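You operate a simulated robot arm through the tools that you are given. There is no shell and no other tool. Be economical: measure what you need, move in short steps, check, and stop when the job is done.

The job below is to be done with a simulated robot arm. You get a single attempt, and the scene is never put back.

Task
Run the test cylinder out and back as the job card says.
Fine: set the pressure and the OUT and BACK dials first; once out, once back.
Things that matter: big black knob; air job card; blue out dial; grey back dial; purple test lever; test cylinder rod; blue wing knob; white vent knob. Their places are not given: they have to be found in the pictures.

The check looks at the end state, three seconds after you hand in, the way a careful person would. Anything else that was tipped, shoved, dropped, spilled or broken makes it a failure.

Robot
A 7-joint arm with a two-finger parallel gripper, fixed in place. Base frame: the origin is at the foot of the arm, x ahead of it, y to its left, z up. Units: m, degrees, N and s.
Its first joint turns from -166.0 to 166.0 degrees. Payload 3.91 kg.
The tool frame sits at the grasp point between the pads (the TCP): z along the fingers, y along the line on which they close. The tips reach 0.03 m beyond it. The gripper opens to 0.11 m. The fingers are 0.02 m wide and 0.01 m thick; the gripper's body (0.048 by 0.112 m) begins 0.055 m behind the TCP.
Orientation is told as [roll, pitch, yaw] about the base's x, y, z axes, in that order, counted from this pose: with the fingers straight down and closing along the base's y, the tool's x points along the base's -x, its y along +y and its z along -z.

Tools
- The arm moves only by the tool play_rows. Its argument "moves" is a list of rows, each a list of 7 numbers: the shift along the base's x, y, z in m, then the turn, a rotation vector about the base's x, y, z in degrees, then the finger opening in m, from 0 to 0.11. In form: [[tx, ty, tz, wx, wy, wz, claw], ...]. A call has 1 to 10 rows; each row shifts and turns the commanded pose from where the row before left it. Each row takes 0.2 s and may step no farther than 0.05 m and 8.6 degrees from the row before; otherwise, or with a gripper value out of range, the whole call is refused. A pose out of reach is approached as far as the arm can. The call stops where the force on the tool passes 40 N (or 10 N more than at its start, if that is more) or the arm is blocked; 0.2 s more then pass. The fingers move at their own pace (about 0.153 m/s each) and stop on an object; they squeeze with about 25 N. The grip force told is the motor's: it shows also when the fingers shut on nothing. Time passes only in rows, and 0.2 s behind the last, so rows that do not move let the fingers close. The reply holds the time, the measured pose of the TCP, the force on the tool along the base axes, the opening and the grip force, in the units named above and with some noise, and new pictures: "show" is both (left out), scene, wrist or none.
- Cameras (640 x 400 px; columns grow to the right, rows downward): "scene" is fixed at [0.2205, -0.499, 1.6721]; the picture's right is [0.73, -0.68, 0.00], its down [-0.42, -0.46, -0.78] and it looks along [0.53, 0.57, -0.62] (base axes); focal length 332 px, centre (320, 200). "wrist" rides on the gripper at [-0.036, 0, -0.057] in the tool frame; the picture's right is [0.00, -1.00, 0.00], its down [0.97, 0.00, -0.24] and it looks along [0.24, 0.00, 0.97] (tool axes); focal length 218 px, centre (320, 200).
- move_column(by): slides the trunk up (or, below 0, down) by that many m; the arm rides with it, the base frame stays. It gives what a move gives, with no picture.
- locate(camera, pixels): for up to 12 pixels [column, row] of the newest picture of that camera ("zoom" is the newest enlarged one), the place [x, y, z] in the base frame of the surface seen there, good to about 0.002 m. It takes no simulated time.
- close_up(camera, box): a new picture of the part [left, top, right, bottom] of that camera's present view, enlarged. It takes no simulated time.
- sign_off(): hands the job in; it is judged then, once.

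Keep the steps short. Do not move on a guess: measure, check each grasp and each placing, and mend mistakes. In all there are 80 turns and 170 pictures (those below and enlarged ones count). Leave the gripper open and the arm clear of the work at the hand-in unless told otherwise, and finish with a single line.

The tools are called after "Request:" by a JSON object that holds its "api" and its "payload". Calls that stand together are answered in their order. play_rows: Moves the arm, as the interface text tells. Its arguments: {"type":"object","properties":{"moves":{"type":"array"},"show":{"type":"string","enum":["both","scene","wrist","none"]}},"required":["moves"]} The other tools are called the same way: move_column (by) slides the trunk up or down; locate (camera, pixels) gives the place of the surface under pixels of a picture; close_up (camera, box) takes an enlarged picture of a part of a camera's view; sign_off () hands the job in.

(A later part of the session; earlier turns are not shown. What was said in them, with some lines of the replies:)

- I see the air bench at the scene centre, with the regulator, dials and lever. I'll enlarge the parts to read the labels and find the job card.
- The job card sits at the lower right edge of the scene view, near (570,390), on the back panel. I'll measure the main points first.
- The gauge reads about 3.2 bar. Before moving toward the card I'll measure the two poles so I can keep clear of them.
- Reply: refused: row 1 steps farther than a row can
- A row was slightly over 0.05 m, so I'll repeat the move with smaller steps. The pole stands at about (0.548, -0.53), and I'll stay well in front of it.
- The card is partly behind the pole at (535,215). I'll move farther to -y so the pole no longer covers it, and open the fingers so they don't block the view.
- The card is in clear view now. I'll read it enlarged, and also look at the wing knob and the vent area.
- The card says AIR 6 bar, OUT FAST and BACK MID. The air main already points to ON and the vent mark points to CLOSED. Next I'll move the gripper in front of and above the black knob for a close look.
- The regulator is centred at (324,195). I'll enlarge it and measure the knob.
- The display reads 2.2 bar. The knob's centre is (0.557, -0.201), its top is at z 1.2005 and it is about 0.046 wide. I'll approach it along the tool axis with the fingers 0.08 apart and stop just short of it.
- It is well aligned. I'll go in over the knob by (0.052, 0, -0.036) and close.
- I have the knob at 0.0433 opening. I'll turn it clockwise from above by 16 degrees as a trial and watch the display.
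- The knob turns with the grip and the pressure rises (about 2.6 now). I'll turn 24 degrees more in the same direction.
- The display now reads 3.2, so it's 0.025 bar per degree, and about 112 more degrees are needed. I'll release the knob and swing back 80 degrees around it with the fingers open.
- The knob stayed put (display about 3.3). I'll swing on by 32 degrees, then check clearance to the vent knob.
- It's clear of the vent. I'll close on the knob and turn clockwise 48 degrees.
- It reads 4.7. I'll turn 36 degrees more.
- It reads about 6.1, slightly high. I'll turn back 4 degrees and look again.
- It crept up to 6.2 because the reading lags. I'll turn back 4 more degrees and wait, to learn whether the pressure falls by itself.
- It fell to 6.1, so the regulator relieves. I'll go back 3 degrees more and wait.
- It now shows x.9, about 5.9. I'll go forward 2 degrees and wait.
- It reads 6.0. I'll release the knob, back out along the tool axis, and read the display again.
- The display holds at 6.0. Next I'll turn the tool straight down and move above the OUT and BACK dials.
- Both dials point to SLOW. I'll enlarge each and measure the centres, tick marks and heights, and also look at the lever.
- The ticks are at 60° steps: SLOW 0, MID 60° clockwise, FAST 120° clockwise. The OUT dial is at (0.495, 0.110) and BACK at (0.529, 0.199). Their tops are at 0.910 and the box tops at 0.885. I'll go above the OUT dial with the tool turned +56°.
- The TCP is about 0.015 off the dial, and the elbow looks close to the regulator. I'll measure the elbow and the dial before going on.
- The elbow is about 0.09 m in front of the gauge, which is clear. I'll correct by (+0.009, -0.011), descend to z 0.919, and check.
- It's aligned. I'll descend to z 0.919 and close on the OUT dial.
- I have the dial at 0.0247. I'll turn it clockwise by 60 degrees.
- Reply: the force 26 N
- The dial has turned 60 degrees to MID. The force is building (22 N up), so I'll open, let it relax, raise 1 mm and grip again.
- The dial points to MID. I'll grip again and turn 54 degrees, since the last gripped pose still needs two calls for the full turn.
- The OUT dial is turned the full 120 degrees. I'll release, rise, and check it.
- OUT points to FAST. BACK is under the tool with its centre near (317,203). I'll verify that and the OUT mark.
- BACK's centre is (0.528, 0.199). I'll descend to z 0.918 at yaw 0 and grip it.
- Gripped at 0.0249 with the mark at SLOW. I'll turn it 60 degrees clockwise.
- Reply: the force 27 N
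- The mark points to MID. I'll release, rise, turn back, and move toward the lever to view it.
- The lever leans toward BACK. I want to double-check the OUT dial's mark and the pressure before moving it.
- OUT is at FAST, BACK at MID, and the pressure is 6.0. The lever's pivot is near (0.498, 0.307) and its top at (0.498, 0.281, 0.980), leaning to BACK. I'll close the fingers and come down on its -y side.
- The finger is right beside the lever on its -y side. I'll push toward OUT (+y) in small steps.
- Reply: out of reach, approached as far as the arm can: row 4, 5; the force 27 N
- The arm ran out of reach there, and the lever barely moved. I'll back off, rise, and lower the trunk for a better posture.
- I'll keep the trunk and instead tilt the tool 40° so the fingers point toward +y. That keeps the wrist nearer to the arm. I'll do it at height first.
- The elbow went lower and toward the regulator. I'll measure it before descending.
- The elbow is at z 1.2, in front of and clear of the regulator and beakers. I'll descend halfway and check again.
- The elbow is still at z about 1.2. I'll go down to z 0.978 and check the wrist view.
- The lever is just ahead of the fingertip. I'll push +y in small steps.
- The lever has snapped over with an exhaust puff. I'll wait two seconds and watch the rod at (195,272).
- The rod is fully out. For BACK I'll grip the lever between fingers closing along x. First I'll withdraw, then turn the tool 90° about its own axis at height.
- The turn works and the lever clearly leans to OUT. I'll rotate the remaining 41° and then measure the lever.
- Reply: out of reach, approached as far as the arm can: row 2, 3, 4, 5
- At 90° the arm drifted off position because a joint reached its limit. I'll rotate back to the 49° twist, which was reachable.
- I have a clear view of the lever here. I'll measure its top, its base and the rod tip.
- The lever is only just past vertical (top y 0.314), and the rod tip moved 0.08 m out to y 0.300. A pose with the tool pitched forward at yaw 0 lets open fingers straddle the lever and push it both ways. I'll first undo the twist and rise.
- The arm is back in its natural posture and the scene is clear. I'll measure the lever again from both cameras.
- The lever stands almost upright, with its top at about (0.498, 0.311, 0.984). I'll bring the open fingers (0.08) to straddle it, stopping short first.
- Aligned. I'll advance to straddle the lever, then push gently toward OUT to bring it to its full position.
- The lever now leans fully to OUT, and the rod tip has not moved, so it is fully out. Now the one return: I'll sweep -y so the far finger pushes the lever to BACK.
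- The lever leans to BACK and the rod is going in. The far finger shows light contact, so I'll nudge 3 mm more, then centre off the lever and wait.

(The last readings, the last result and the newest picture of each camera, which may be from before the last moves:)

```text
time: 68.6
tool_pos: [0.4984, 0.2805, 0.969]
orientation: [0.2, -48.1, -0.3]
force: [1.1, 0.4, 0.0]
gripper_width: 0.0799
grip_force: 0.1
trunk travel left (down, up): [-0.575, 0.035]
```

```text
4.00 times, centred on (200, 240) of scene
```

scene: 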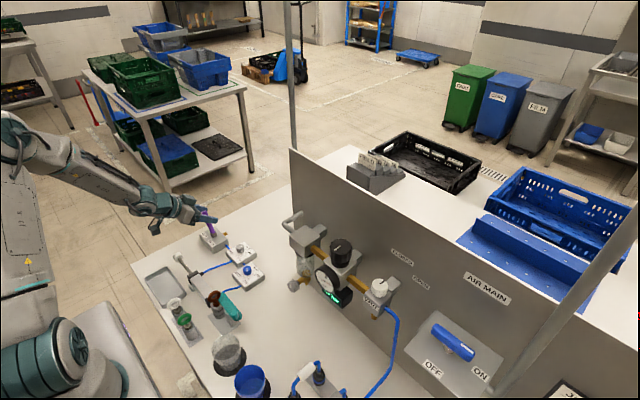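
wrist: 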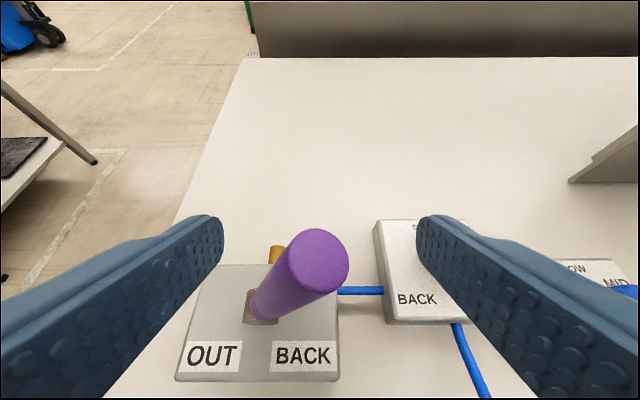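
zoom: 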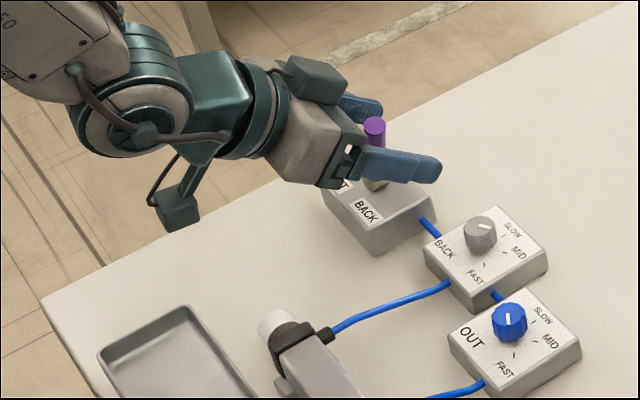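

The rod is fully back and the lever leans to BACK, free of the fingers. I'll withdraw along the tool axis and check everything.

Request:
{"api": "play_rows", "payload": {"moves": [[-0.0285, 0.002, 0.0255, 0, 0, 0, 0.08], [-0.0285, 0, 0.0255, 0, 0, 0, 0.08], [-0.03, 0, 0.03, 0, 0, 0, 0.1], [-0.02, 0, 0.04, 0, 0, 0, 0.1], [0, 0, 0.045, 0, 0, 0, 0.1], [0, 0, 0.045, 0, 0, 0, 0.1], [0, 0, 0, 0, 0, 0, 0.1]], "show": "both"}}

Request:
{"api": "close_up", "payload": {"camera": "scene", "box": [140, 200, 300, 300]}}

Request:
{"api": "close_up", "payload": {"camera": "scene", "box": [310, 260, 370, 310]}}

Request:
{"api": "close_up", "payload": {"camera": "wrist", "box": [220, 180, 480, 380]}}

```text
time: 70.2
tool_pos: [0.3901, 0.2838, 1.1791]
orientation: [0.1, -47.9, -0.2]
force: [0.9, 0.1, -0.5]
gripper_width: 0.1
grip_force: 0.0
trunk travel left (down, up): [-0.575, 0.035]
```

scene: 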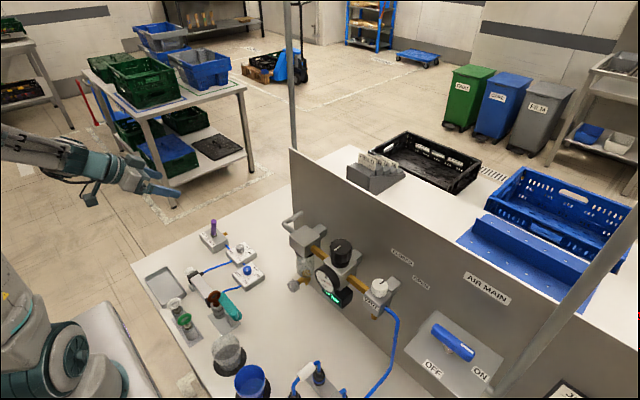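
wrist: 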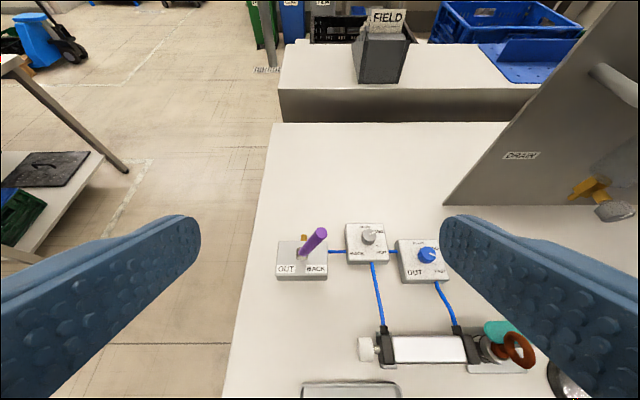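

```text
4.00 times, centred on (220, 250) of scene
```

zoom: 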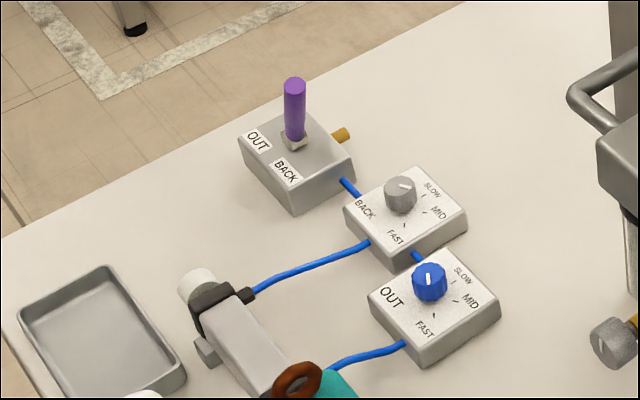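

```text
8.00 times, centred on (340, 285) of scene
```

zoom: 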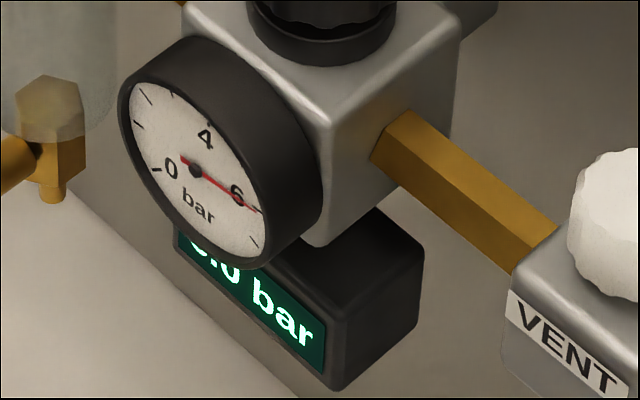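

```text
2.00 times, centred on (350, 280) of wrist
```

zoom: 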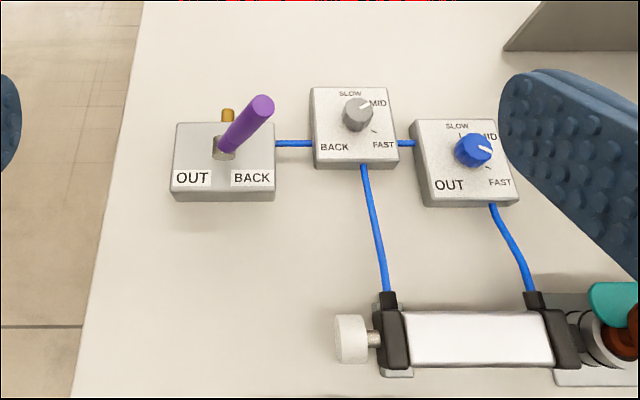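

The display shows 6.0 bar, OUT is at FAST, BACK is at MID, the lever is at BACK, and the rod is home. Nothing else has moved, and the arm is clear with the gripper open, so I'll hand in.

Request:
{"api": "sign_off", "payload": {}}

```text
The job is handed in.
```

I set 6.0 bar, OUT to FAST and BACK to MID as the job card says, then ran the test cylinder once out and once back; the rod is home, the gripper is open and the arm is clear.
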